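You operate a simulated robot arm through the tools that you are given. There is no shell and no other tool. Be economical: measure what you need, move in short steps, check, and stop when the job is done.

Carry out the task below with a simulated robot arm. There is one attempt and no reset: what you move stays moved.

JOB
Put the c-hook in its stand and shut the hoist down.
Fine: hook up over heads, pendant off, then the hoist switch off; bump nothing.

Only the result counts: the job must be done as asked and must still hold three seconds after the hand-in. Knocking over, shifting, dropping, spilling or breaking anything else fails it.

ROBOT AND FRAMES
A 7-joint arm with a two-finger gripper, on a carriage that runs on a rail from [0, 210.1] to [0, -27.9] (x, y) and turns from 2.269 to 8.063 rad about z. Base frame: it is fixed where the carriage stands at the start and does not move with it; the origin is on the floor, on the carriage's upright axis, x ahead of it, y to its left, z up. Readings come in cm, rad, newtons and seconds.
With the tool pointing down near the work surface it reaches from about 70 to 70 cm from the robot's upright axis, wherever it stands. Its first joint turns from -2.601 to 2.601 rad. Places, roughly: aluminium coil [0, -175, 25]; copper coil [0, -250, 25]; hoist switch [70, -60, 70]. Payload 2.45 kg.
The tool frame sits at the grasp point between the pads (the TCP): z along the fingers, y along the line on which they close. The tips reach 2.6 cm beyond it. The gripper opens to 9.6 cm. The gripper's body begins 6.9 cm behind the TCP.
Orientation is that of the tool frame in the base frame, as a unit quaternion [w, x, y, z]. With the fingers straight down and closing along the base's y, the tool's x points along the base's -x, its y along +y and its z along -z.

CONTROLS
- The arm moves only by the tool nudge_tool. Its argument "moves" is a list of rows, each an object (a shift or turn left out is 0, a gripper value left out holds the last) with "delta_rot": the turn, a rotation vector about the base's x, y, z in units of 45 degrees (1.0 is 45 degrees), a list of three; "travel": the shift along the base's x, y, z in units of 150 mm (1.0 is 150 mm), a list of three; "hand": the closure in counts, from 0 (fully open) to 255 (shut). In form: [{"delta_rot": [rx, ry, rz], "travel": [x, y, z], "hand": hand}, ...]. A call has 1 to 20 rows; each row is the pose to reach, as a shift and turn from the pose commanded when the call began. A call with a number of a shift or a turn outside -1 to 1 is refused whole. Rows are played at 5 a second. More than 5 cm and 0.15 rad between two rows, or a gripper value outside its range, and nothing of the call is played. Where a pose cannot be reached the arm comes as near as it can. A force on the tool above 90 N (or 10 N above the force at the start of the call, whichever is more), or a blocked arm, ends the call early, and 0.2 s more pass. The fingers move at their own pace and stop on an object; they squeeze with about 29 N. The grip force told is the motor's: it shows also when the fingers shut on nothing. Time passes only in rows, and 0.2 s behind the last, so rows that repeat a pose let the fingers close. The reply holds the time, the measured pose of the TCP, the force on the tool along the base axes, the opening and the grip force, in the units named above and with some noise, with the torque about the TCP (base axes, N m) and any sound that the robot's microphone picked up.
- Cameras (640 x 400 px; columns grow to the right, rows downward): "scene" is now at [-0.85, 9.25, 168.5]; the picture's right is [-0.91, -0.41, 0.00], its down [-0.25, 0.55, -0.80] and it looks along [0.33, -0.73, -0.60] (base axes); focal length 292 px, centre (320, 200). "wrist" rides on the gripper at [8.2, 0.3, -9.8] in the tool frame; the picture's right is [-0.04, 1.00, 0.00], its down [-0.73, -0.03, -0.68] and it looks along [-0.68, -0.03, 0.73] (tool axes); focal length 256 px, centre (320, 200).
- snapshot(camera): a new picture of that camera. The clock stands still meanwhile.
- raise_lower(by): slides the trunk up (or, below 0, down) by that many cm; the arm and the scene camera ride with it, the base frame stays. It gives what a move gives, with no picture.
- drive_base(legs): drives the robot by 1 to 6 legs, each [ahead, left, turn to the left] in cm, cm and rad, along the robot's own axes; the way and the turn of a leg run together, so that a leg with both is an arc; at most 150 cm and 3.142 rad a leg. The arm and the cameras ride along, it lands a little off, and it stops where it bumps. It keeps to its track: a leg is cut to what the track allows. It gives what a move gives.
- head_to(pan, tilt): turns the head with the scene camera to pan (to the left, within 2.705 rad either way) and tilt (down, from -0.506 to 1.204), counted from straight ahead of the robot. It gives what a move gives.
- point_at(camera, pixels): there is no depth. For up to 12 entries [column, row, z] of the newest picture of that camera ("zoom" is the newest enlarged one), the place [x, y] in the base frame at which the ray of that pixel passes the height z, good to about 0.2 cm. The clock stands still meanwhile.
- inspect(camera, box): a new picture of the part [left, top, right, bottom] of that camera's present view, enlarged. The clock stands still meanwhile.
- hand_in(): hands the job in; it is judged then, once.

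Keep the steps short. Do not move on a guess: measure, check each grasp and each placing, and mend mistakes. In all there are 80 turns and 68 pictures (those below and enlarged ones count). Leave the gripper open and the arm clear of the work at the hand-in unless told otherwise, and finish with a single line.

The tools are called after "Call:" by a JSON object that holds its "op" and its "data". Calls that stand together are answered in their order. nudge_tool: Moves the arm, as the interface text tells. Its arguments: {"type":"object","properties":{"moves":{"type":"array","items":{"type":"object","properties":{"delta_rot":{"type":"array","items":{"type":"number"}},"travel":{"type":"array","items":{"type":"number"}},"hand":{"type":"number"}}}}},"required":["moves"]} The other tools are called the same way: raise_lower (by) slides the trunk up or down; drive_base (legs) drives the base; head_to (pan, tilt) turns the head that bears the scene camera; snapshot (camera) takes a picture; point_at (camera, pixels) gives the place at which the rays of pixels pass given heights; inspect (camera, box) takes an enlarged picture of a part of a camera's view; hand_in () hands the job in.

At the start:

```text
clock: 0.0
tcp_pos: [48.46, -51.38, 99.92]
ee_rot: [-0.001, 0.001, 1.0, 0.0]
force: [-0.4, 1.0, 0.2]
torque: [0.03, -0.01, -0.01]
gripper_width: 9.59
finger_force: 0.1
trunk travel left (down, up): [-67.5, 3.5]
robot x, y, heading: [0.11, -0.05, -0.003]
head pan, tilt: [-1.148, 0.648]
```

scene: 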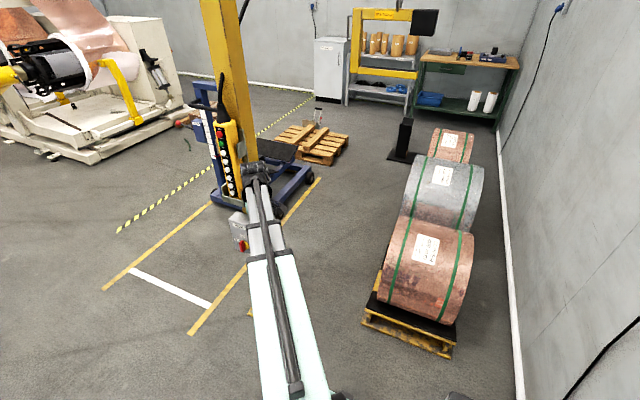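
wrist: 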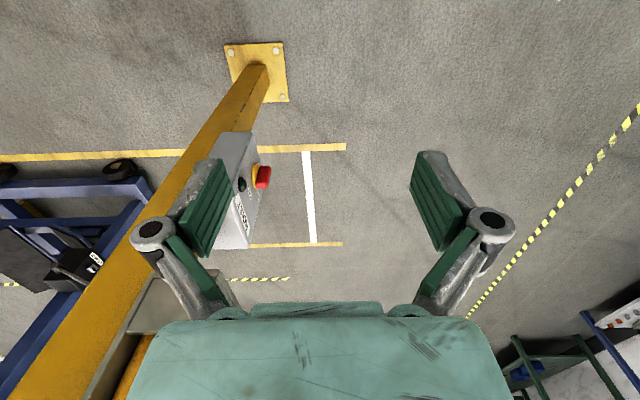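

I see the yellow hoist column, a hanging pendant with buttons near (228,160), a switch box near (240,235), and a yellow C-shape near (385,45). I'll enlarge these to read them.

Call:
{"op": "inspect", "data": {"camera": "scene", "box": [180, 60, 300, 260]}}

Call:
{"op": "inspect", "data": {"camera": "scene", "box": [300, 0, 480, 180]}}

Call:
{"op": "inspect", "data": {"camera": "wrist", "box": [180, 120, 300, 260]}}

```text
2.00 times, centred on (240, 160) of scene
```

zoom: 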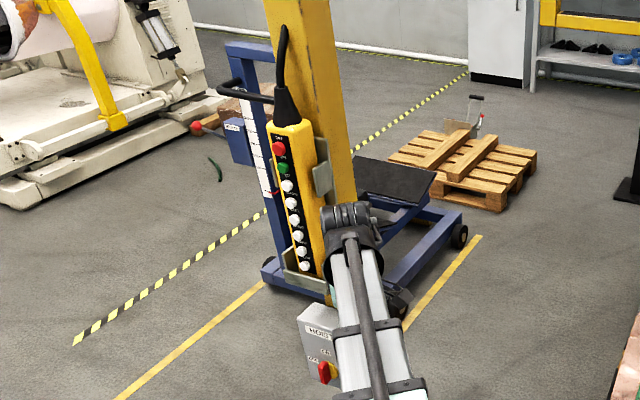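

```text
2.22 times, centred on (390, 90) of scene
```

zoom: 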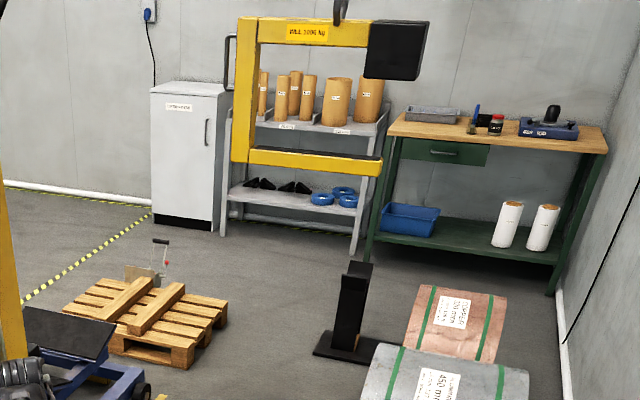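

```text
2.86 times, centred on (240, 190) of wrist
```

zoom: 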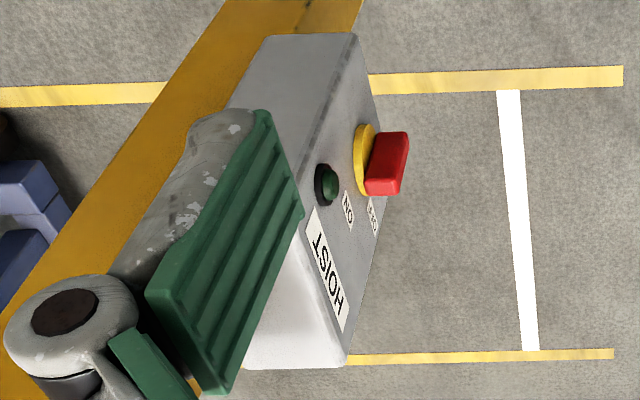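

The hoist's pendant drives the C-hook and the black post at (403,140) looks like its stand. I'll zoom on the pendant labels and the C-hook and stand.

Call:
{"op": "inspect", "data": {"camera": "scene", "box": [200, 115, 250, 205]}}

Call:
{"op": "head_to", "data": {"pan": -1.35, "tilt": 0.1}}

Call:
{"op": "snapshot", "data": {"camera": "scene"}}

```text
4.44 times, centred on (225, 160) of scene
```

zoom: 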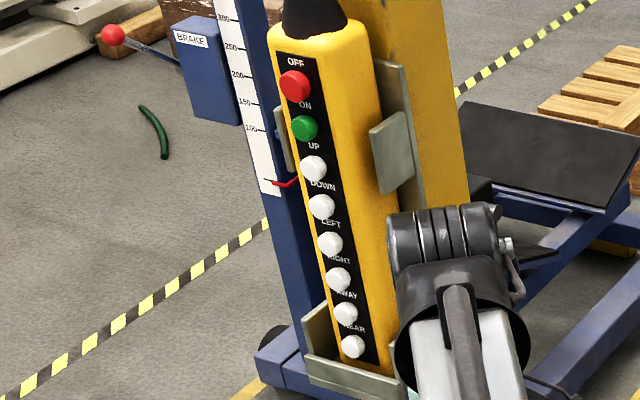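

```text
clock: 1.0
tcp_pos: [48.22, -51.38, 99.94]
ee_rot: [0.001, 0.0, 1.0, -0.001]
force: [-0.4, -0.3, -0.1]
torque: [0.01, 0.01, -0.01]
gripper_width: 9.6
finger_force: 0.1
trunk travel left (down, up): [-67.5, 3.5]
robot x, y, heading: [-0.13, 0.24, 0.001]
head pan, tilt: [-1.349, 0.099]
```

```text
61 pictures are left
```

scene: 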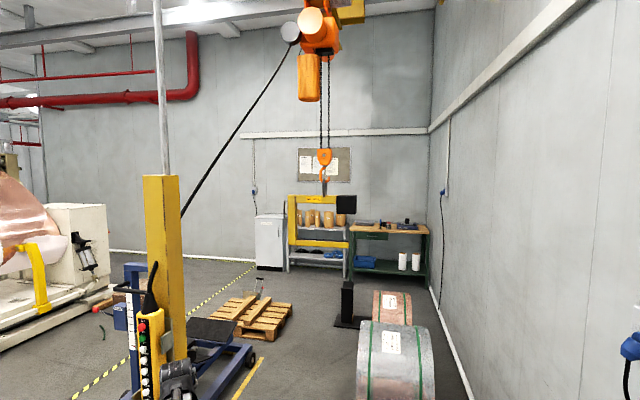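

The pendant reads OFF, ON, UP, DOWN, LEFT, RIGHT, AWAY, NEAR from top to bottom. A notice hangs on the wall at (325,165); I'll zoom on it and on the C-hook with the stand.

Call:
{"op": "inspect", "data": {"camera": "scene", "box": [290, 140, 360, 184]}}

Call:
{"op": "inspect", "data": {"camera": "scene", "box": [270, 180, 430, 340]}}

Call:
{"op": "inspect", "data": {"camera": "scene", "box": [270, 0, 380, 220]}}

```text
9.09 times, centred on (325, 162) of scene
```

zoom: 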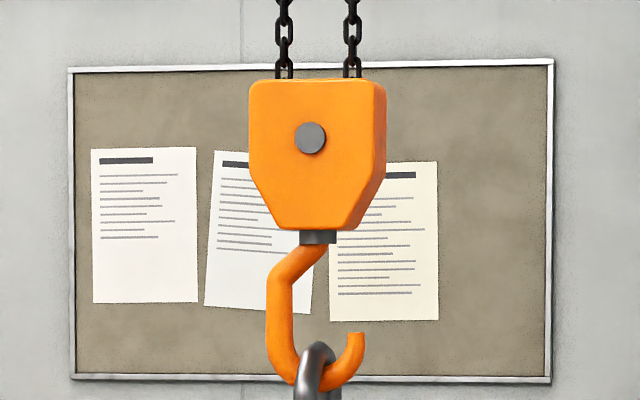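

```text
2.50 times, centred on (350, 260) of scene
```

zoom: 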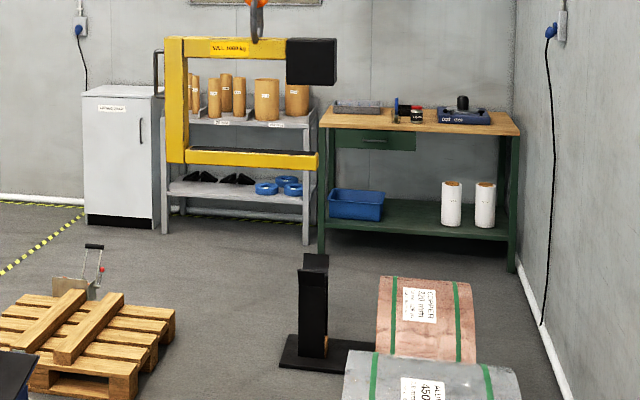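

```text
1.82 times, centred on (325, 110) of scene
```

zoom: 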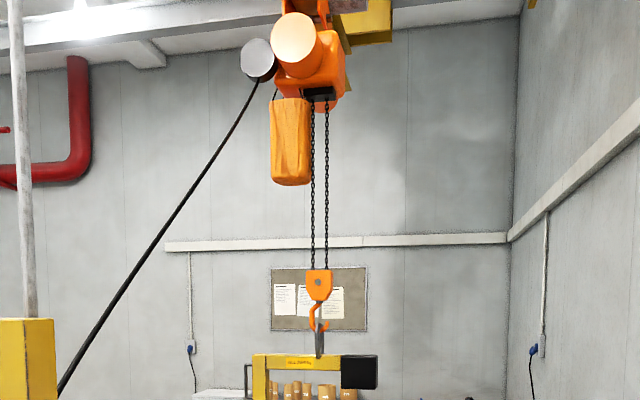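

Hook opens toward the picture's right and carries the C-hook by a ring. I need the stand's shape and place, so I'll tilt down and zoom.

Call:
{"op": "head_to", "data": {"pan": -1.45, "tilt": 0.35}}

Call:
{"op": "snapshot", "data": {"camera": "scene"}}

Call:
{"op": "inspect", "data": {"camera": "scene", "box": [280, 150, 400, 270]}}

```text
clock: 1.7
tcp_pos: [48.28, -51.33, 99.92]
ee_rot: [0.0, 0.0, 1.0, 0.0]
force: [0.2, 1.5, 0.0]
torque: [0.01, 0.02, -0.03]
gripper_width: 9.56
finger_force: 0.1
trunk travel left (down, up): [-67.5, 3.5]
robot x, y, heading: [-0.17, -0.05, 0.002]
head pan, tilt: [-1.45, 0.351]
```

```text
57 pictures are left
```

scene: 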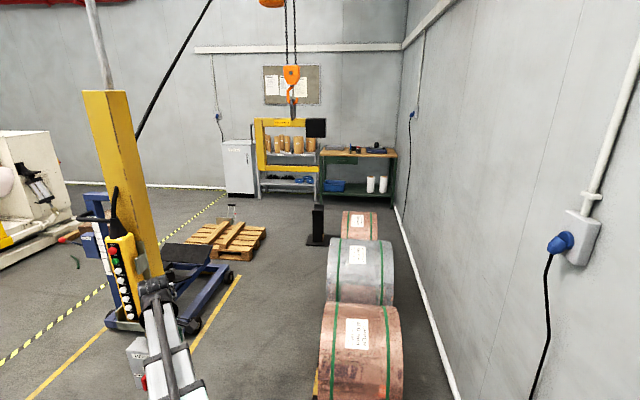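

```text
3.33 times, centred on (340, 210) of scene
```

zoom: 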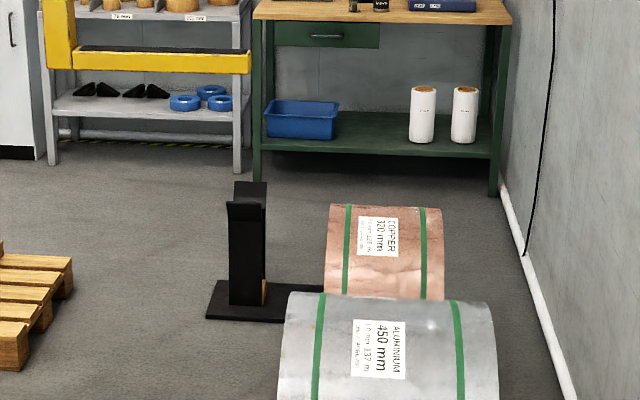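

The stand is a post of two plates, flared at the top, with a slot between, on a base plate running right (−x). I'll measure places of post, base and C-hook from this zoom, and enlarge both more.

Call:
{"op": "point_at", "data": {"camera": "zoom", "pixels": [[205, 318, 0], [217, 281, 0], [229, 305, 1], [263, 306, 1], [288, 322, 0], [228, 203, 60], [263, 205, 60], [236, 182, 60], [268, 183, 60]]}}

Call:
{"op": "inspect", "data": {"camera": "scene", "box": [300, 195, 340, 250]}}

Call:
{"op": "inspect", "data": {"camera": "scene", "box": [245, 90, 335, 190]}}

```text
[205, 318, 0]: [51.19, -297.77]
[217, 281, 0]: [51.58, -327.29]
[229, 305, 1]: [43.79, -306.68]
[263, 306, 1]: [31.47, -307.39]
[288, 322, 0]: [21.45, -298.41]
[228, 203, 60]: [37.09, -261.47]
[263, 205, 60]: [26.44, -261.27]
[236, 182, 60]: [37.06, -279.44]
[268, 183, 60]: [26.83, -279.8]
```

```text
7.27 times, centred on (320, 222) of scene
```

zoom: 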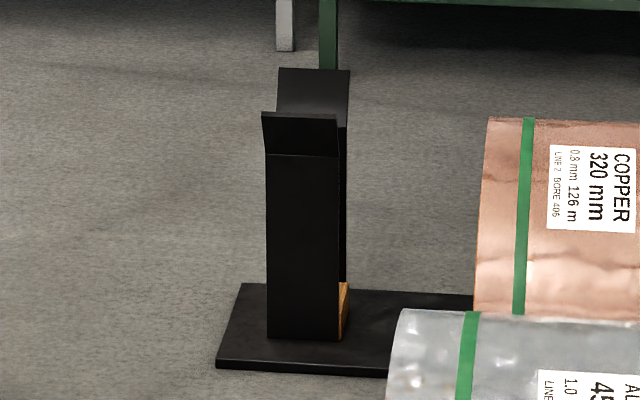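

```text
4.00 times, centred on (290, 140) of scene
```

zoom: 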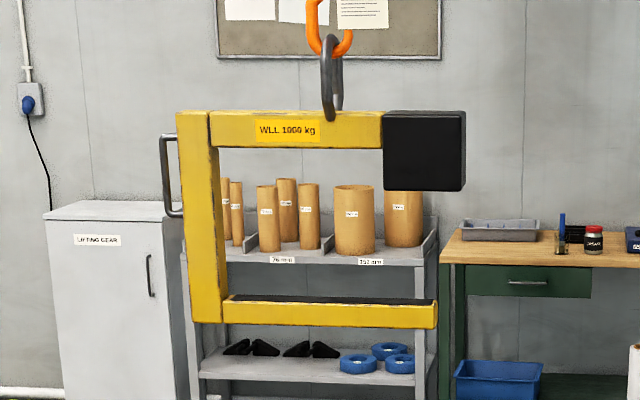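

The slot runs along x with a wooden block at its floor, so the C-hook's back drops in from above, lower arm over the base plate. Now I need the pendant's face. The tool is about 20 cm from the post; I'll back off toward +y and turn the tool to point along −y, in two calls.

Call:
{"op": "nudge_tool", "data": {"moves": [{"travel": [0, 0.2, 0.1]}, {"travel": [0, 0.4, 0.2], "delta_rot": [-0.17, 0, 0]}, {"travel": [0, 0.6, 0.3], "delta_rot": [-0.34, 0, 0]}, {"travel": [0, 0.8, 0.5], "delta_rot": [-0.51, 0, 0]}, {"travel": [0, 0.9, 0.7], "delta_rot": [-0.68, 0, 0]}, {"travel": [0, 0.9, 0.8], "delta_rot": [-0.85, 0, 0]}, {"travel": [0, 0.9, 0.9], "delta_rot": [-1, 0, 0], "hand": 0}]}}

Call:
{"op": "nudge_tool", "data": {"moves": [{"travel": [0, 0, 0], "delta_rot": [-0.17, 0, 0]}, {"delta_rot": [-0.34, 0, 0]}, {"delta_rot": [-0.51, 0, 0]}, {"delta_rot": [-0.68, 0, 0]}, {"delta_rot": [-0.85, 0, 0]}, {"delta_rot": [-1, 0, 0]}, {"delta_rot": [-1, 0, 0]}]}}

Call:
{"op": "snapshot", "data": {"camera": "wrist"}}

```text
clock: 3.3
tcp_pos: [48.27, -37.85, 113.58]
ee_rot: [0.001, 0.0, 0.924, -0.383]
force: [-0.7, -0.2, -0.1]
torque: [-0.07, 0.01, 0.0]
gripper_width: 9.59
finger_force: 0.0
trunk travel left (down, up): [-67.5, 3.5]
robot x, y, heading: [-0.14, -0.14, -0.0]
head pan, tilt: [-1.45, 0.351]
```

```text
clock: 4.9
tcp_pos: [48.72, -37.96, 113.58]
ee_rot: [0.001, 0.0, -0.706, 0.708]
force: [-0.3, 0.0, 0.5]
torque: [0.0, 0.01, 0.01]
gripper_width: 9.61
finger_force: 0.1
out of reach, approached as far as the arm can: row 4, 5, 6, 7
trunk travel left (down, up): [-67.5, 3.5]
robot x, y, heading: [-0.02, -0.09, -0.001]
head pan, tilt: [-1.45, 0.351]
```

```text
53 pictures are left
```

wrist: 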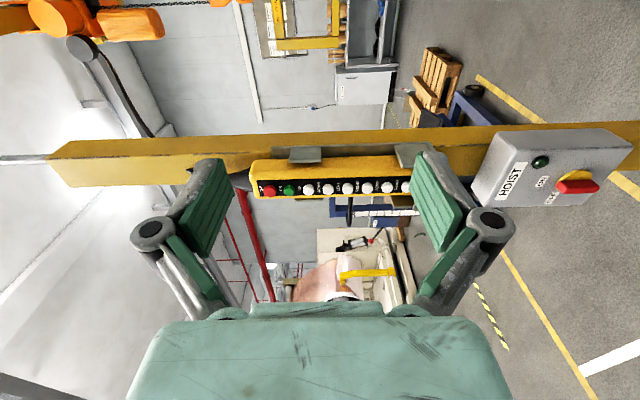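

The pendant faces +y; triangulating gives OFF near (74,−67,123.5), spacing about 3.9 cm. I'll enlarge the pendant/switch and the hook region at the top of the wrist picture.

Call:
{"op": "inspect", "data": {"camera": "wrist", "box": [230, 0, 400, 106]}}

Call:
{"op": "point_at", "data": {"camera": "zoom", "pixels": [[320, 200, 100]]}}

Call:
{"op": "inspect", "data": {"camera": "wrist", "box": [240, 140, 430, 220]}}

Call:
{"op": "point_at", "data": {"camera": "wrist", "pixels": [[269, 190, 123.5], [289, 189, 119.6], [405, 187, 96.2], [575, 187, 70]]}}

Call:
{"op": "inspect", "data": {"camera": "wrist", "box": [460, 120, 640, 220]}}

```text
3.76 times, centred on (315, 53) of wrist
```

zoom: 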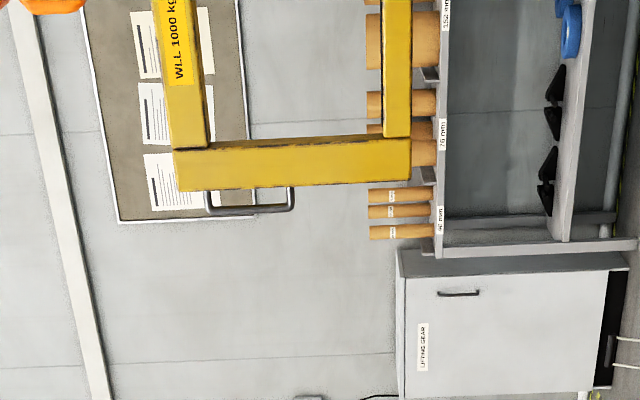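

```text
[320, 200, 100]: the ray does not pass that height
```

```text
3.37 times, centred on (335, 180) of wrist
```

zoom: 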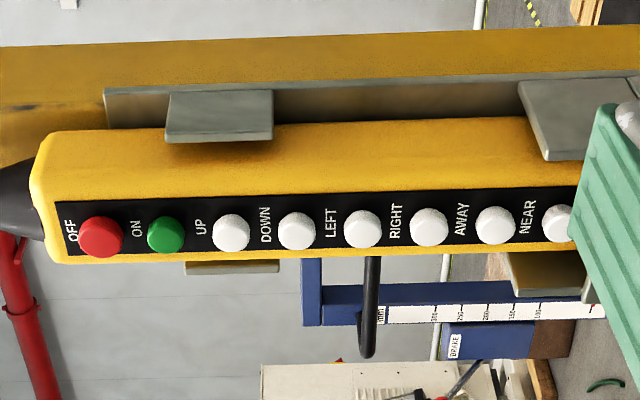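

```text
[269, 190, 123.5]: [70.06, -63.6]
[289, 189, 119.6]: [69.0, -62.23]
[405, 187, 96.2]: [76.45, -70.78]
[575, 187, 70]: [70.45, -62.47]
```

```text
3.56 times, centred on (550, 170) of wrist
```

zoom: 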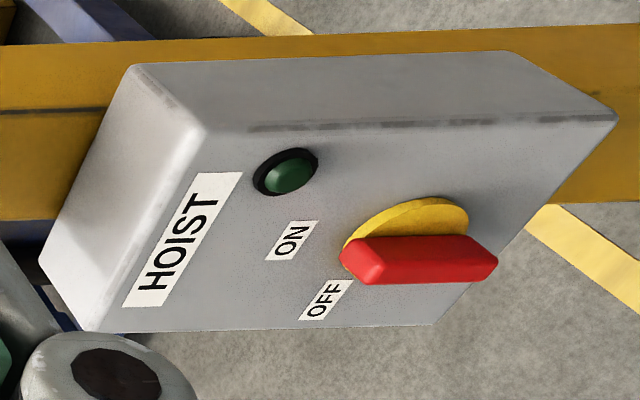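

Switch handle stands vertical toward ON; OFF is to its upper left. To place the C-hook, I'll get its rays in the scene picture at two heights (corners of back, ring), to cross with the wrist rays.

Call:
{"op": "point_at", "data": {"camera": "scene", "pixels": [[254.25, 118, 100], [254.25, 118, 140], [257.5, 170.5, 60], [257.5, 170.5, 120], [318, 207, 40], [314.6, 220.2, 20], [312, 243.3, 1], [326, 239, 40], [326, 239, 10], [311, 200, 40]]}}

Call:
{"op": "point_at", "data": {"camera": "wrist", "pixels": [[277.2, 50.3, 130], [277.2, 50.3, 150], [339, 48.5, 100], [339, 48.5, 90], [339, 48.5, 80]]}}

```text
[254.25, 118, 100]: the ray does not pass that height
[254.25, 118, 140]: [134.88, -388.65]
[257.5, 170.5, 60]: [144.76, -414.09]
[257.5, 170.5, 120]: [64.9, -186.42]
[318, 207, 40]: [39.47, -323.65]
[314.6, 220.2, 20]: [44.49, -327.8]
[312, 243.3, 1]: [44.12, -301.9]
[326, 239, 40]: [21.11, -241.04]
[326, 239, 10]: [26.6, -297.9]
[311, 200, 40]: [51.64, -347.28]
```

```text
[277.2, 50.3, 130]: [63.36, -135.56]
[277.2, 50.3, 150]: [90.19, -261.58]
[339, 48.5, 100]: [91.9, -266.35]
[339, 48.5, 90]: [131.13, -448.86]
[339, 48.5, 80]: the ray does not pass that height
```

Crossing the rays: the C-hook's back outer edge is at x≈92, y≈−264, z from 100 to 150; the stand slot is near x≈37.6, y≈−312. Next I close the fingers and move the tool toward the pendant front, stopping about 12 cm short to measure again.

Call:
{"op": "nudge_tool", "data": {"moves": [{"travel": [0.2, 0, 0], "hand": 255}, {"travel": [0.45, 0, 0.1]}, {"travel": [0.7, 0, 0.2]}, {"travel": [0.95, 0, 0.3]}, {"travel": [0.95, 0, 0.4]}]}}

Call:
{"op": "nudge_tool", "data": {"moves": [{"travel": [0.25, -0.15, 0]}, {"travel": [0.5, -0.35, 0]}, {"travel": [0.74, -0.6, 0]}, {"travel": [0.74, -0.7, 0]}, {"travel": [0.74, -0.7, 0]}]}}

Call:
{"op": "snapshot", "data": {"camera": "wrist"}}

```text
clock: 6.1
tcp_pos: [63.04, -37.91, 119.64]
ee_rot: [-0.001, 0.0, -0.707, 0.707]
force: [0.3, 0.0, -0.8]
torque: [0.02, 0.03, -0.03]
gripper_width: 0.0
finger_force: 28.5
trunk travel left (down, up): [-67.5, 3.5]
robot x, y, heading: [0.27, 0.06, 0.001]
head pan, tilt: [-1.45, 0.351]
```

```text
refused: row 3 steps farther than a row can; nothing moved
```

```text
49 pictures are left
```

wrist: 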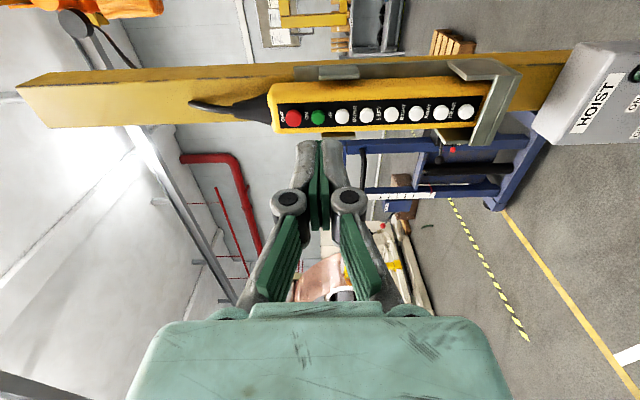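

Crossing this view with the previous one, the buttons sit at x≈72, y≈−64.5, ON at z≈120, pitch 3.7 cm. I move in to y≈−52 in front of ON and look again.

Call:
{"op": "nudge_tool", "data": {"moves": [{"travel": [0.25, -0.1, 0.02]}, {"travel": [0.5, -0.25, 0.03]}, {"travel": [0.59, -0.5, 0.03]}, {"travel": [0.59, -0.75, 0.03]}, {"travel": [0.59, -0.98, 0.03]}, {"travel": [0.59, -0.98, 0.03]}]}}

Call:
{"op": "snapshot", "data": {"camera": "wrist"}}

Call:
{"op": "snapshot", "data": {"camera": "scene"}}

```text
clock: 7.5
tcp_pos: [71.74, -52.49, 119.74]
ee_rot: [0.0, 0.0, 0.707, -0.707]
force: [0.3, -0.5, 1.1]
torque: [0.01, -0.01, 0.01]
gripper_width: 0.02
finger_force: 28.2
trunk travel left (down, up): [-67.5, 3.5]
robot x, y, heading: [-0.24, -0.03, 0.0]
head pan, tilt: [-1.45, 0.351]
```

```text
48 pictures are left
```

wrist: 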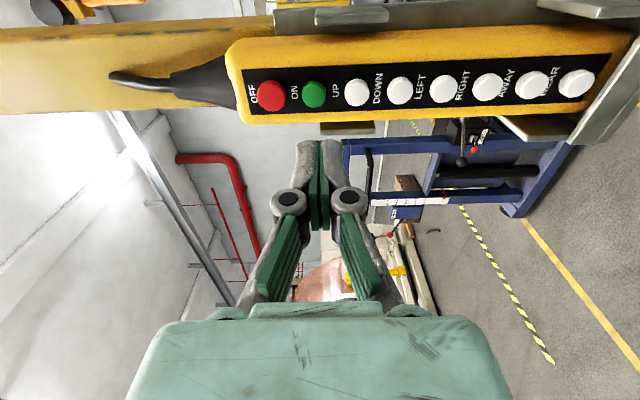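

```text
47 pictures are left
```

scene: 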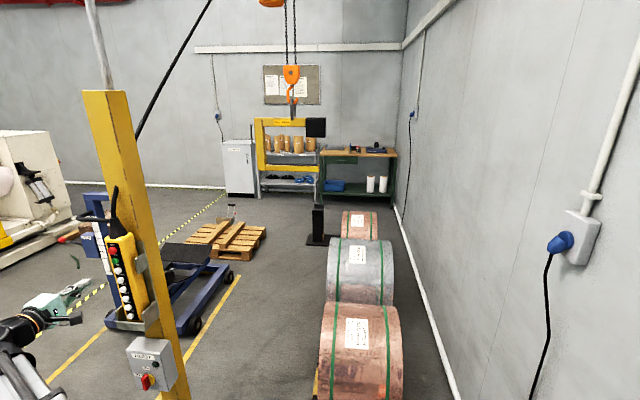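

The three views agree: button fronts at y≈−64.5, x≈71.7, ON at z≈120.2 (tip column 320, ON at column 314, so 0.5 cm higher). I approach ON slowly to near contact.

Call:
{"op": "nudge_tool", "data": {"moves": [{"travel": [0, -0.2, 0.03]}, {"travel": [0, -0.4, 0.03]}, {"travel": [0, -0.5, 0.03]}, {"travel": [0, -0.57, 0.03]}, {"travel": [0, -0.57, 0.03]}]}}

Call:
{"op": "snapshot", "data": {"camera": "wrist"}}

```text
clock: 8.7
tcp_pos: [71.93, -61.2, 120.25]
ee_rot: [0.0, 0.0, -0.707, 0.707]
force: [0.0, 0.6, 0.8]
torque: [0.02, -0.01, -0.04]
gripper_width: 0.0
finger_force: 28.2
trunk travel left (down, up): [-67.5, 3.5]
robot x, y, heading: [-0.35, 0.14, -0.003]
head pan, tilt: [-1.45, 0.351]
```

```text
46 pictures are left
```

wrist: 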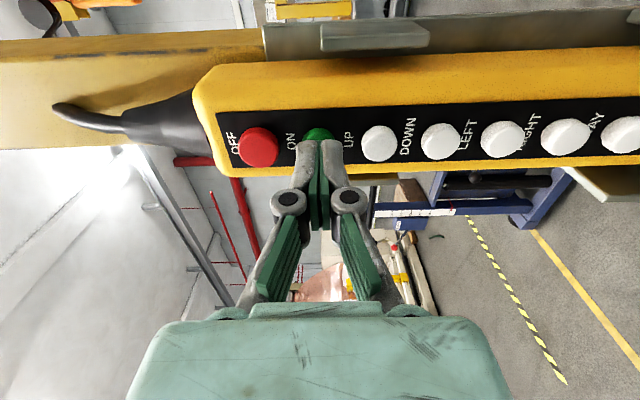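

The tip is centred on the green ON button at (319,135). I press gently in 2 mm steps, then back off 1.5 cm.

Call:
{"op": "nudge_tool", "data": {"moves": [{"travel": [0, -0.02, 0]}, {"travel": [0, -0.035, 0]}, {"travel": [0, -0.05, 0]}, {"travel": [0, -0.065, 0]}]}}

```text
clock: 9.7
tcp_pos: [71.8, -62.14, 120.35]
ee_rot: [0.0, 0.0, 0.707, -0.707]
force: [-0.2, 0.3, -0.4]
torque: [-0.03, -0.01, -0.04]
gripper_width: 0.01
finger_force: 28.5
trunk travel left (down, up): [-67.5, 3.5]
robot x, y, heading: [0.24, 0.14, 0.003]
head pan, tilt: [-1.45, 0.351]
```

No contact yet (force ≈0); continue a little further.

Call:
{"op": "nudge_tool", "data": {"moves": [{"travel": [0, -0.015, 0]}, {"travel": [0, -0.03, 0]}, {"travel": [0, -0.045, 0]}, {"travel": [0, -0.06, 0]}]}}

Call:
{"op": "inspect", "data": {"camera": "scene", "box": [80, 180, 200, 400]}}

```text
clock: 10.7
tcp_pos: [71.88, -62.98, 120.28]
ee_rot: [0.0, 0.0, -0.707, 0.707]
force: [0.2, 3.5, -0.3]
torque: [0.05, 0.02, -0.01]
gripper_width: 0.62
finger_force: 28.5
trunk travel left (down, up): [-67.5, 3.5]
robot x, y, heading: [-0.15, 0.06, 0.001]
head pan, tilt: [-1.45, 0.351]
```

```text
1.82 times, centred on (140, 290) of scene
```

zoom: 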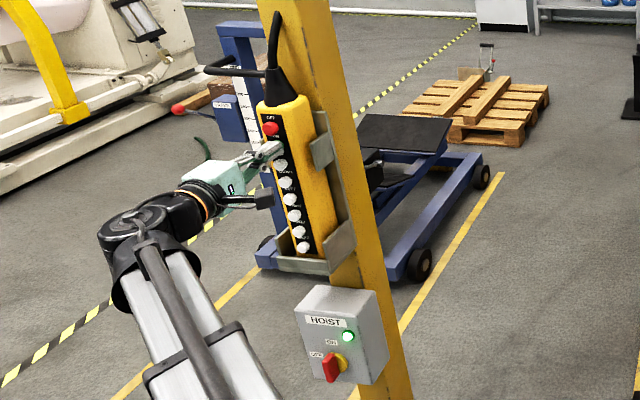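

The box lamp lit green, so ON worked at y≈−63 with 3.5 N. Now I withdraw 2 cm, go down 14.8 cm to RIGHT (z≈105.5), stopping just short, and verify.

Call:
{"op": "nudge_tool", "data": {"moves": [{"travel": [0, 0.13, 0]}, {"travel": [0, 0.13, -0.3]}, {"travel": [0, 0.13, -0.6]}, {"travel": [0, 0.13, -0.9]}, {"travel": [0, 0.13, -0.985]}, {"travel": [0, 0.07, -0.985]}]}}

Call:
{"op": "snapshot", "data": {"camera": "wrist"}}

```text
clock: 12.1
tcp_pos: [71.71, -61.99, 105.5]
ee_rot: [0.001, 0.001, 0.707, -0.707]
force: [0.1, 0.0, -0.6]
torque: [0.0, 0.0, -0.02]
gripper_width: 0.0
finger_force: 28.1
trunk travel left (down, up): [-67.5, 3.5]
robot x, y, heading: [0.27, -0.08, -0.001]
head pan, tilt: [-1.45, 0.351]
```

```text
44 pictures are left
```

wrist: 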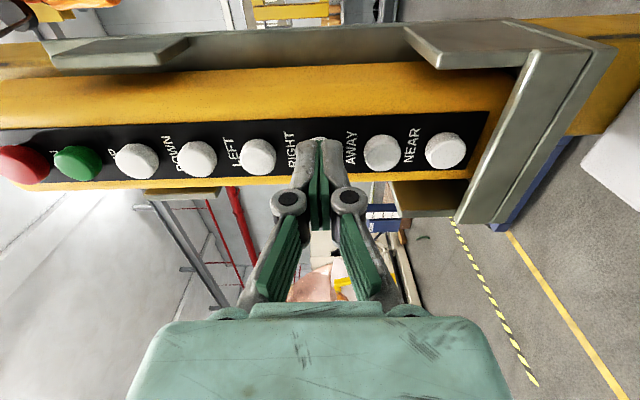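

The tip is on RIGHT. A short test press: in 1 cm, hold about 0.4 s, back out, then compare the C-hook.

Call:
{"op": "nudge_tool", "data": {"moves": [{"travel": [0, -0.04, 0]}, {"travel": [0, -0.068, 0]}, {"travel": [0, -0.068, 0]}, {"travel": [0, 0, 0]}]}}

Call:
{"op": "inspect", "data": {"camera": "scene", "box": [230, 85, 390, 255]}}

```text
clock: 13.1
tcp_pos: [71.65, -62.07, 105.51]
ee_rot: [0.0, 0.002, 0.707, -0.707]
force: [0.4, -0.2, 0.1]
torque: [0.0, -0.03, 0.02]
gripper_width: 0.01
finger_force: 28.5
trunk travel left (down, up): [-67.5, 3.5]
robot x, y, heading: [-0.33, -0.2, 0.0]
head pan, tilt: [-1.45, 0.351]
```

```text
2.35 times, centred on (310, 170) of scene
```

zoom: 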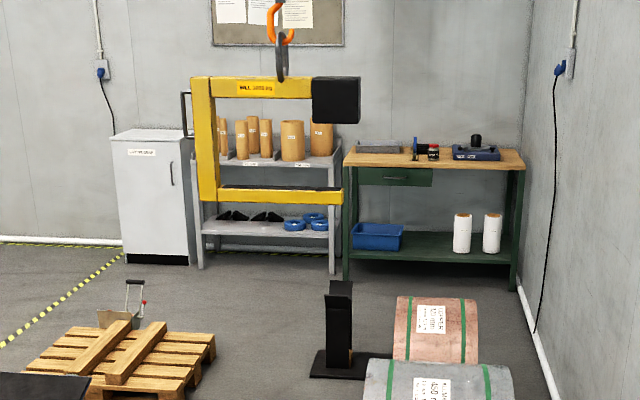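

It seems to have moved under 1 cm to the right. I hold RIGHT for about 2 s to measure speed.

Call:
{"op": "nudge_tool", "data": {"moves": [{"travel": [0, -0.04, 0]}, {"travel": [0, -0.072, 0]}, {"travel": [0, -0.072, 0]}, {"travel": [0, -0.072, 0]}, {"travel": [0, -0.072, 0]}, {"travel": [0, -0.072, 0]}, {"travel": [0, -0.072, 0]}, {"travel": [0, -0.072, 0]}, {"travel": [0, -0.072, 0]}, {"travel": [0, -0.072, 0]}, {"travel": [0, -0.072, 0]}, {"travel": [0, 0, 0]}, {"travel": [0, 0, 0]}]}}

Call:
{"op": "inspect", "data": {"camera": "scene", "box": [230, 85, 390, 255]}}

```text
clock: 15.9
tcp_pos: [71.8, -62.07, 105.69]
ee_rot: [0.0, 0.001, 0.708, -0.707]
force: [0.8, -0.1, 0.8]
torque: [0.01, 0.03, 0.02]
gripper_width: 0.0
finger_force: 28.1
trunk travel left (down, up): [-67.5, 3.5]
robot x, y, heading: [-0.51, 0.1, -0.003]
head pan, tilt: [-1.45, 0.351]
```

```text
2.35 times, centred on (310, 170) of scene
```

zoom: 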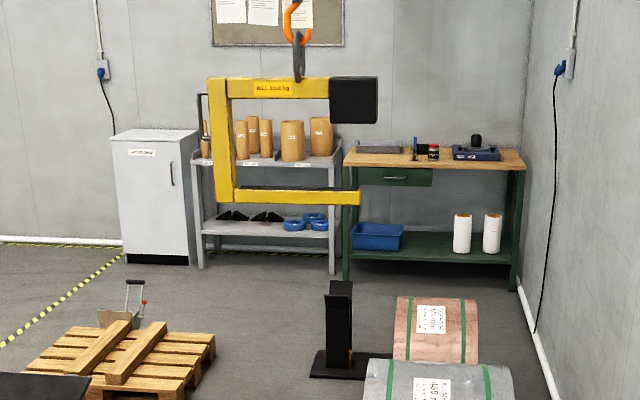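

About 7 cm in 2 s, to the right (−x). About 42 cm remain; I hold RIGHT over two longer calls (~29 cm) and check.

Call:
{"op": "nudge_tool", "data": {"moves": [{"travel": [0, -0.04, 0]}, {"travel": [0, -0.072, 0]}, {"travel": [0, -0.072, 0]}, {"travel": [0, -0.072, 0]}, {"travel": [0, -0.072, 0]}, {"travel": [0, -0.072, 0]}, {"travel": [0, -0.072, 0]}, {"travel": [0, -0.072, 0]}, {"travel": [0, -0.072, 0]}, {"travel": [0, -0.072, 0]}, {"travel": [0, -0.072, 0]}, {"travel": [0, -0.072, 0]}, {"travel": [0, -0.072, 0]}, {"travel": [0, -0.072, 0]}, {"travel": [0, -0.072, 0]}, {"travel": [0, -0.072, 0]}, {"travel": [0, -0.072, 0]}, {"travel": [0, -0.072, 0]}, {"travel": [0, -0.072, 0]}, {"travel": [0, -0.072, 0]}]}}

Call:
{"op": "nudge_tool", "data": {"moves": [{"travel": [0, 0, 0]}, {"travel": [0, 0, 0]}, {"travel": [0, 0, 0]}, {"travel": [0, 0, 0]}, {"travel": [0, 0, 0]}, {"travel": [0, 0, 0]}, {"travel": [0, 0, 0]}, {"travel": [0, 0, 0]}, {"travel": [0, 0, 0]}, {"travel": [0, 0, 0]}, {"travel": [0, 0, 0]}, {"travel": [0, 0, 0]}, {"travel": [0, 0, 0]}, {"travel": [0, 0, 0]}, {"travel": [0, 0, 0]}, {"travel": [0, 0, 0]}, {"travel": [0, 0, 0]}, {"travel": [0, 0.072, 0]}, {"travel": [0, 0.072, 0]}]}}

Call:
{"op": "inspect", "data": {"camera": "scene", "box": [230, 85, 390, 255]}}

```text
clock: 20.1
tcp_pos: [71.86, -63.11, 105.67]
ee_rot: [0.0, 0.0, -0.707, 0.707]
force: [0.7, 3.2, 1.1]
torque: [-0.03, 0.0, 0.0]
gripper_width: 0.02
finger_force: 28.6
trunk travel left (down, up): [-67.5, 3.5]
robot x, y, heading: [-0.35, 0.26, 0.001]
head pan, tilt: [-1.45, 0.351]
```

```text
clock: 24.1
tcp_pos: [71.81, -62.13, 105.72]
ee_rot: [0.0, 0.0, -0.707, 0.708]
force: [-0.4, 0.2, 0.7]
torque: [0.02, 0.01, 0.01]
gripper_width: 0.0
finger_force: 28.4
trunk travel left (down, up): [-67.5, 3.5]
robot x, y, heading: [0.01, -0.07, 0.004]
head pan, tilt: [-1.45, 0.351]
```

```text
2.35 times, centred on (310, 170) of scene
```

zoom: 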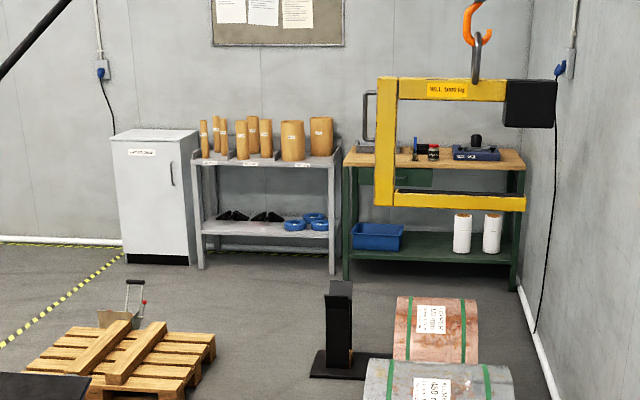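

It moved more than expected (speed ramps up): about 70 cm, now past the stand. I measure where the back is.

Call:
{"op": "point_at", "data": {"camera": "zoom", "pixels": [[375, 205, 100], [394, 205, 100], [525, 210, 100], [526, 199, 103], [475, 80, 150], [327, 284, 40], [352, 284, 40], [327, 366, 1.5], [352, 367, 1.5], [310, 377, 0], [316, 350, 1.5]]}}

Call:
{"op": "inspect", "data": {"camera": "scene", "box": [325, 90, 400, 180]}}

Call:
{"op": "inspect", "data": {"camera": "scene", "box": [305, 195, 345, 250]}}

Call:
{"op": "point_at", "data": {"camera": "zoom", "pixels": [[320, 200, 40], [238, 113, 40], [238, 113, 45], [224, 340, 1.5], [298, 342, 1.5], [295, 155, 40], [310, 285, 5], [310, 345, 1.5], [170, 358, 1.5], [198, 285, 1.5], [306, 127, 40]]}}

```text
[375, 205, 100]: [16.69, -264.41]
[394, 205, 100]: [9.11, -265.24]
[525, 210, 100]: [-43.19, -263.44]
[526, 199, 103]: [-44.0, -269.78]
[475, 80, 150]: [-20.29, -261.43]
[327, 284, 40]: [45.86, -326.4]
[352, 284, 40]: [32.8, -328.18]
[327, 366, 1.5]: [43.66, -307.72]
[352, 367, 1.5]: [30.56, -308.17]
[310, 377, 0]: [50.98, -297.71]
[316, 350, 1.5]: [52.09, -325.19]
```

```text
4.44 times, centred on (362, 135) of scene
```

zoom: 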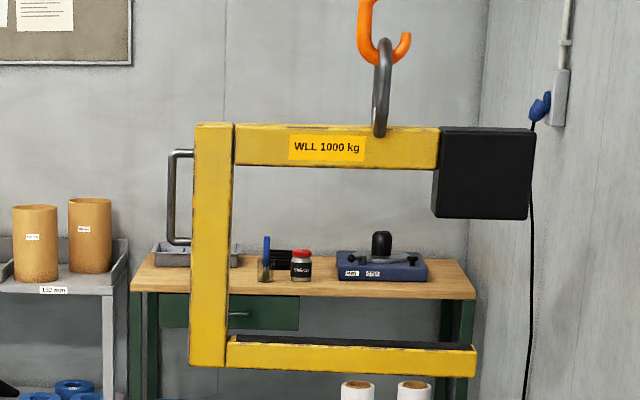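

```text
7.27 times, centred on (325, 222) of scene
```

zoom: 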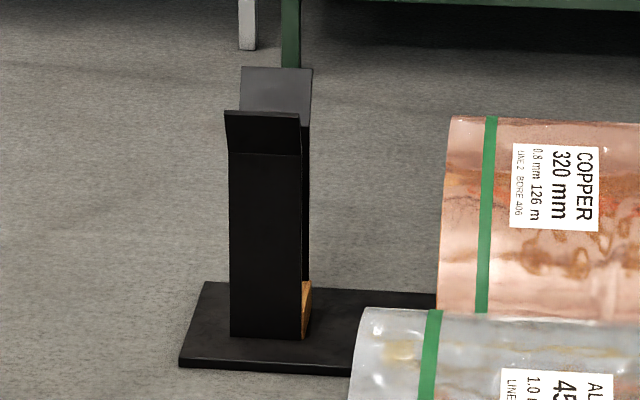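

```text
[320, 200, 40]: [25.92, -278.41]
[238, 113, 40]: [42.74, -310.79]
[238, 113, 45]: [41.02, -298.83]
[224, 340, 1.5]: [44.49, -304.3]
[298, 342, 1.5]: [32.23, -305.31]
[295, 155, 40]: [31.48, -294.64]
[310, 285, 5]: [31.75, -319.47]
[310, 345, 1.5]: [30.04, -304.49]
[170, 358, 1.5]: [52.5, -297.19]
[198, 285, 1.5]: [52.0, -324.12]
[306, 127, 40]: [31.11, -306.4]
```

Stand: plates x 32–44.5 (centre ≈38.2), slot centre y≈−311, flare top z≈44. C-hook back centre now x≈12.7, so LEFT ≈25.5 cm is needed. Speed ramps up (~7 cm at 2 s), so I press LEFT (3.68 cm above RIGHT) for about 3.2 s.

Call:
{"op": "nudge_tool", "data": {"moves": [{"travel": [0, 0.05, 0]}, {"travel": [0, 0.05, 0.245]}, {"travel": [0, 0, 0.245]}, {"travel": [0, -0.04, 0.245]}, {"travel": [0, -0.072, 0.245]}, {"travel": [0, -0.072, 0.245]}, {"travel": [0, -0.072, 0.245]}, {"travel": [0, -0.072, 0.245]}, {"travel": [0, -0.072, 0.245]}, {"travel": [0, -0.072, 0.245]}, {"travel": [0, -0.072, 0.245]}, {"travel": [0, -0.072, 0.245]}, {"travel": [0, -0.072, 0.245]}, {"travel": [0, -0.072, 0.245]}, {"travel": [0, -0.072, 0.245]}, {"travel": [0, -0.072, 0.245]}, {"travel": [0, -0.072, 0.245]}, {"travel": [0, -0.072, 0.245]}, {"travel": [0, -0.072, 0.245]}, {"travel": [0, 0, 0.245]}]}}

Call:
{"op": "inspect", "data": {"camera": "scene", "box": [270, 90, 400, 250]}}

```text
clock: 28.3
tcp_pos: [71.75, -62.18, 109.27]
ee_rot: [0.001, 0.0, -0.707, 0.707]
force: [0.1, 0.0, -0.2]
torque: [-0.02, 0.02, 0.0]
gripper_width: 0.0
finger_force: 28.5
trunk travel left (down, up): [-67.5, 3.5]
robot x, y, heading: [-0.16, -0.15, 0.005]
head pan, tilt: [-1.45, 0.351]
```

```text
2.50 times, centred on (335, 170) of scene
```

zoom: 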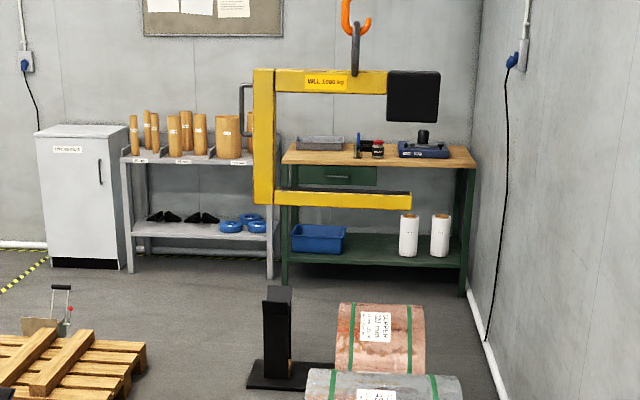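

Now measure the back's bottom corners.

Call:
{"op": "point_at", "data": {"camera": "zoom", "pixels": [[253, 204, 100], [273, 205, 100], [411, 209, 100], [263, 385, 1.5], [290, 379, 1.5]]}}

```text
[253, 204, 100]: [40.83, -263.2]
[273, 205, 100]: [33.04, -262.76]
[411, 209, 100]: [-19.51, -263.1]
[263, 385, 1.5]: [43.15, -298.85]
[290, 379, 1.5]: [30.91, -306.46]
```

Back centre is x≈36.9, target ≈38.2 — close. Now AWAY (two buttons lower, −7.36 cm); I need ≈44 cm, so first hold ≈3 s to confirm direction and speed.

Call:
{"op": "nudge_tool", "data": {"moves": [{"travel": [0, 0.05, 0]}, {"travel": [0, 0.05, -0.25]}, {"travel": [0, 0.05, -0.49]}, {"travel": [0, 0, -0.49]}, {"travel": [0, -0.04, -0.49]}, {"travel": [0, -0.07, -0.49]}, {"travel": [0, -0.07, -0.49]}, {"travel": [0, -0.07, -0.49]}, {"travel": [0, -0.07, -0.49]}, {"travel": [0, -0.07, -0.49]}, {"travel": [0, -0.07, -0.49]}, {"travel": [0, -0.07, -0.49]}, {"travel": [0, -0.07, -0.49]}, {"travel": [0, -0.07, -0.49]}, {"travel": [0, -0.07, -0.49]}, {"travel": [0, -0.07, -0.49]}, {"travel": [0, -0.07, -0.49]}, {"travel": [0, -0.07, -0.49]}, {"travel": [0, 0, -0.49]}, {"travel": [0, 0, -0.49]}]}}

Call:
{"op": "inspect", "data": {"camera": "scene", "box": [270, 90, 400, 250]}}

Call:
{"op": "point_at", "data": {"camera": "zoom", "pixels": [[253, 204, 100], [253, 200, 100], [253, 198, 100], [253, 195, 100]]}}

```text
clock: 32.5
tcp_pos: [71.52, -62.04, 102.0]
ee_rot: [-0.001, 0.001, 0.707, -0.707]
force: [0.0, 0.0, 0.2]
torque: [-0.01, 0.02, -0.02]
gripper_width: 0.0
finger_force: 28.3
trunk travel left (down, up): [-67.5, 3.5]
robot x, y, heading: [0.25, -0.3, 0.004]
head pan, tilt: [-1.45, 0.351]
```

```text
2.50 times, centred on (335, 170) of scene
```

zoom: 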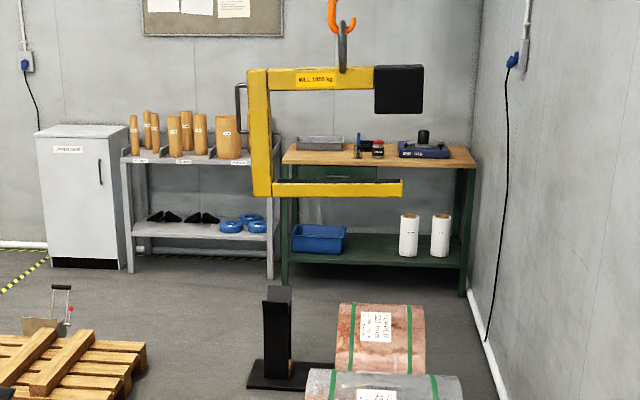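

```text
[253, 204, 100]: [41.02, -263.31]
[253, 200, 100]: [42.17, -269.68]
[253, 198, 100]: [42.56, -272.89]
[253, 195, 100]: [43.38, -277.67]
```

AWAY goes to −y as expected: about 13 cm so far, ~31 left. I hold AWAY ≈3.4 s more, then wait for swing to settle.

Call:
{"op": "nudge_tool", "data": {"moves": [{"travel": [0, -0.04, 0]}, {"travel": [0, -0.07, 0]}, {"travel": [0, -0.07, 0]}, {"travel": [0, -0.07, 0]}, {"travel": [0, -0.07, 0]}, {"travel": [0, -0.07, 0]}, {"travel": [0, -0.07, 0]}, {"travel": [0, -0.07, 0]}, {"travel": [0, -0.07, 0]}, {"travel": [0, -0.07, 0]}, {"travel": [0, -0.07, 0]}, {"travel": [0, -0.07, 0]}, {"travel": [0, -0.07, 0]}, {"travel": [0, -0.07, 0]}, {"travel": [0, -0.07, 0]}, {"travel": [0, -0.07, 0]}, {"travel": [0, -0.07, 0]}, {"travel": [0, 0, 0]}, {"travel": [0, 0, 0]}, {"travel": [0, 0, 0]}]}}

Call:
{"op": "nudge_tool", "data": {"moves": [{}, {}, {}, {}, {}, {}, {}, {}, {}, {}, {}, {}, {}, {}, {}]}}

Call:
{"op": "inspect", "data": {"camera": "scene", "box": [270, 90, 400, 250]}}

Call:
{"op": "point_at", "data": {"camera": "zoom", "pixels": [[250, 188, 100], [269, 189, 100], [394, 190, 100]]}}

```text
clock: 36.7
tcp_pos: [71.77, -62.03, 101.93]
ee_rot: [0.0, 0.0, -0.707, 0.707]
force: [0.3, 0.9, 0.0]
torque: [0.03, -0.02, 0.03]
gripper_width: 0.0
finger_force: 28.3
trunk travel left (down, up): [-67.5, 3.5]
robot x, y, heading: [-0.03, 0.32, -0.001]
head pan, tilt: [-1.45, 0.351]
```

```text
clock: 39.9
tcp_pos: [71.76, -61.97, 101.97]
ee_rot: [0.001, -0.001, 0.707, -0.707]
force: [0.7, -0.5, 0.0]
torque: [-0.04, 0.0, 0.01]
gripper_width: 0.0
finger_force: 28.3
trunk travel left (down, up): [-67.5, 3.5]
robot x, y, heading: [0.26, 0.05, -0.006]
head pan, tilt: [-1.45, 0.351]
```

```text
2.50 times, centred on (335, 170) of scene
```

zoom: 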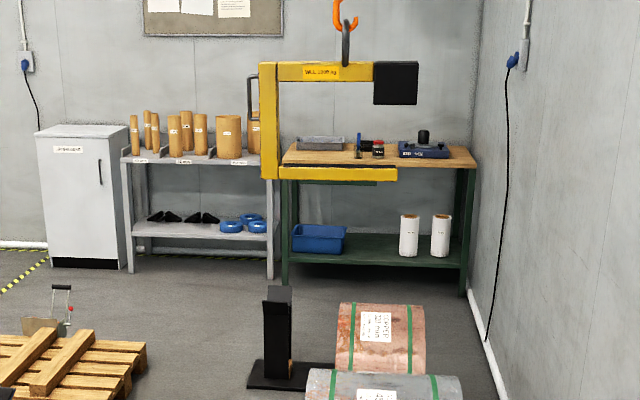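

```text
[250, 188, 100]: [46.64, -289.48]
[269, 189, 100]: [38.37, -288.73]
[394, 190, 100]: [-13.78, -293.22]
```

Call:
{"op": "point_at", "data": {"camera": "zoom", "pixels": [[261, 179, 100], [279, 180, 100], [397, 181, 100], [259, 64, 150], [278, 82, 145]]}}

Call:
{"op": "nudge_tool", "data": {"moves": [{}, {}, {}]}}

Call:
{"op": "inspect", "data": {"camera": "scene", "box": [290, 95, 370, 175]}}

Call:
{"op": "point_at", "data": {"camera": "zoom", "pixels": [[320, 200, 100]]}}

```text
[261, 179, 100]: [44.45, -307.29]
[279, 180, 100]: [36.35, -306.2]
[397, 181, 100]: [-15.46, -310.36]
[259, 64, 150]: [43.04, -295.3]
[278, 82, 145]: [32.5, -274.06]
```

```text
clock: 40.7
tcp_pos: [71.66, -61.91, 101.86]
ee_rot: [0.0, 0.0, 0.707, -0.707]
force: [-0.6, 0.6, 0.6]
torque: [0.02, 0.01, 0.0]
gripper_width: 0.02
finger_force: 28.6
trunk travel left (down, up): [-67.5, 3.5]
robot x, y, heading: [-0.06, -0.09, 0.001]
head pan, tilt: [-1.45, 0.351]
```

```text
5.00 times, centred on (330, 135) of scene
```

zoom: 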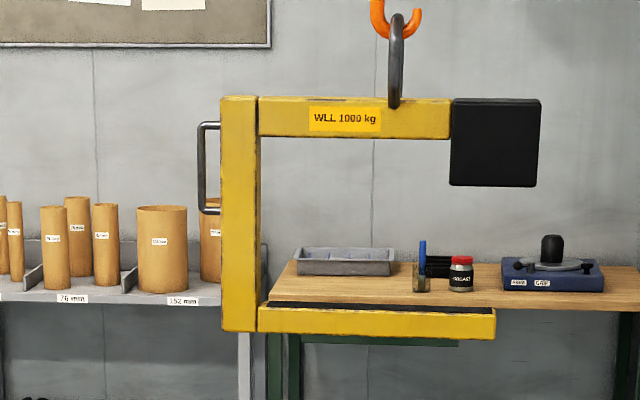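

```text
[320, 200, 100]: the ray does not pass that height
```

C-hook front now y≈−307 (slot front ≈−306…), back centre x≈40.4; I want ≈38.2. I tap RIGHT for about 1 s.

Call:
{"op": "nudge_tool", "data": {"moves": [{"travel": [0, 0.05, 0]}, {"travel": [0, 0.05, 0.247]}, {"travel": [0, 0, 0.247]}, {"travel": [0, -0.04, 0.247]}, {"travel": [0, -0.072, 0.247]}, {"travel": [0, -0.072, 0.247]}, {"travel": [0, -0.072, 0.247]}, {"travel": [0, -0.072, 0.247]}, {"travel": [0, -0.072, 0.247]}, {"travel": [0, 0, 0.247]}, {"travel": [0, 0, 0.247]}, {"travel": [0, 0, 0.247]}, {"travel": [0, 0, 0.247]}, {"travel": [0, 0, 0.247]}, {"travel": [0, 0, 0.247]}, {"travel": [0, 0, 0.247]}]}}

Call:
{"op": "nudge_tool", "data": {"moves": [{"travel": [0, 0.05, 0]}, {"travel": [0, 0.05, 0.25]}, {"travel": [0, 0.05, 0.49]}, {"travel": [0, 0, 0.49]}, {"travel": [0, -0.04, 0.49]}, {"travel": [0, -0.07, 0.49]}, {"travel": [0, -0.07, 0.49]}, {"travel": [0, -0.07, 0.49]}, {"travel": [0, -0.07, 0.49]}, {"travel": [0, -0.07, 0.49]}, {"travel": [0, -0.07, 0.49]}, {"travel": [0, -0.07, 0.49]}, {"travel": [0, -0.07, 0.49]}, {"travel": [0, -0.07, 0.49]}, {"travel": [0, -0.07, 0.49]}, {"travel": [0, 0, 0.49]}, {"travel": [0, 0, 0.49]}]}}

Call:
{"op": "inspect", "data": {"camera": "scene", "box": [270, 90, 400, 250]}}

```text
clock: 44.1
tcp_pos: [71.59, -62.0, 105.71]
ee_rot: [0.001, -0.001, 0.707, -0.707]
force: [0.1, -1.1, 0.3]
torque: [0.0, 0.01, 0.02]
gripper_width: 0.0
finger_force: 27.9
trunk travel left (down, up): [-67.5, 3.5]
robot x, y, heading: [-0.17, -0.43, 0.001]
head pan, tilt: [-1.45, 0.351]
```

```text
clock: 47.7
tcp_pos: [71.81, -62.05, 113.08]
ee_rot: [0.0, 0.001, -0.707, 0.708]
force: [0.2, -0.1, 0.8]
torque: [-0.01, 0.01, -0.03]
gripper_width: 0.01
finger_force: 28.7
trunk travel left (down, up): [-67.5, 3.5]
robot x, y, heading: [-0.08, 0.14, 0.001]
head pan, tilt: [-1.45, 0.351]
```

```text
2.50 times, centred on (335, 170) of scene
```

zoom: 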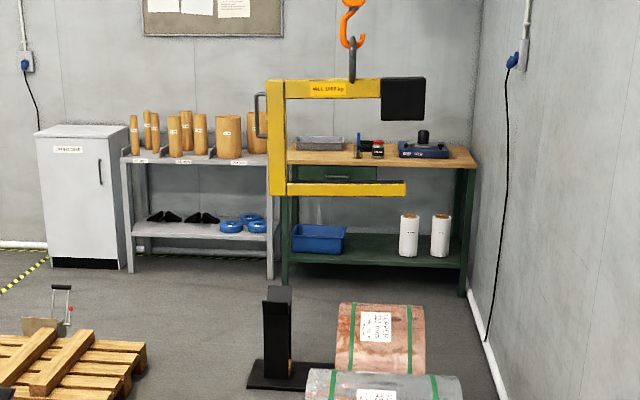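

DOWN lowers it (~7 cm in 2 s). Measure again with z≈93.

Call:
{"op": "point_at", "data": {"camera": "zoom", "pixels": [[269, 196, 93], [286, 196, 93], [406, 196, 93], [269, 196, 92], [269, 80, 143], [264, 301, 40], [290, 303, 40], [264, 378, 1.5], [289, 379, 1.5]]}}

```text
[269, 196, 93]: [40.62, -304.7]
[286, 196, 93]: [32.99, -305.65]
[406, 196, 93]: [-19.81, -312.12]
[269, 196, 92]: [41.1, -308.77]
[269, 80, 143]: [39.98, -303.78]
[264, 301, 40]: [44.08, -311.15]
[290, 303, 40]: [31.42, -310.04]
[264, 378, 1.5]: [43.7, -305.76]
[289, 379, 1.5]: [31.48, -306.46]
```

Back x 32.9–41 lies within the post's 31.4–43.9. I lower on, about 3.4 s, then check.

Call:
{"op": "nudge_tool", "data": {"moves": [{"travel": [0, -0.04, 0]}, {"travel": [0, -0.07, 0]}, {"travel": [0, -0.07, 0]}, {"travel": [0, -0.07, 0]}, {"travel": [0, -0.07, 0]}, {"travel": [0, -0.07, 0]}, {"travel": [0, -0.07, 0]}, {"travel": [0, -0.07, 0]}, {"travel": [0, -0.07, 0]}, {"travel": [0, -0.07, 0]}, {"travel": [0, -0.07, 0]}, {"travel": [0, -0.07, 0]}, {"travel": [0, -0.07, 0]}, {"travel": [0, -0.07, 0]}, {"travel": [0, -0.07, 0]}, {"travel": [0, -0.07, 0]}, {"travel": [0, -0.07, 0]}, {"travel": [0, 0, 0]}, {"travel": [0, 0, 0]}]}}

Call:
{"op": "inspect", "data": {"camera": "scene", "box": [280, 110, 390, 250]}}

```text
clock: 51.7
tcp_pos: [71.63, -61.98, 112.94]
ee_rot: [0.0, -0.001, -0.707, 0.707]
force: [0.6, -0.3, -0.4]
torque: [0.02, 0.0, 0.01]
gripper_width: 0.01
finger_force: 28.8
trunk travel left (down, up): [-67.5, 3.5]
robot x, y, heading: [-0.12, 0.2, -0.002]
head pan, tilt: [-1.45, 0.351]
```

```text
2.86 times, centred on (335, 180) of scene
```

zoom: 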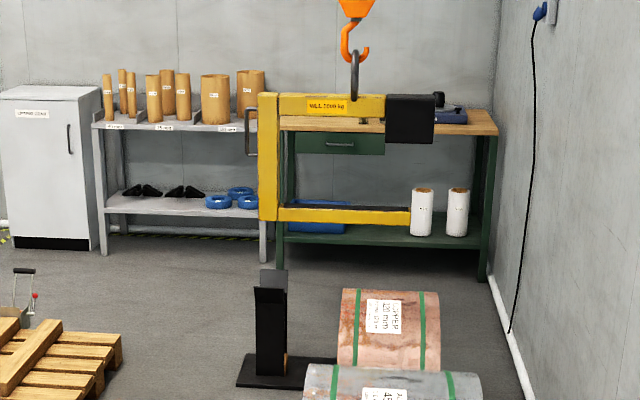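

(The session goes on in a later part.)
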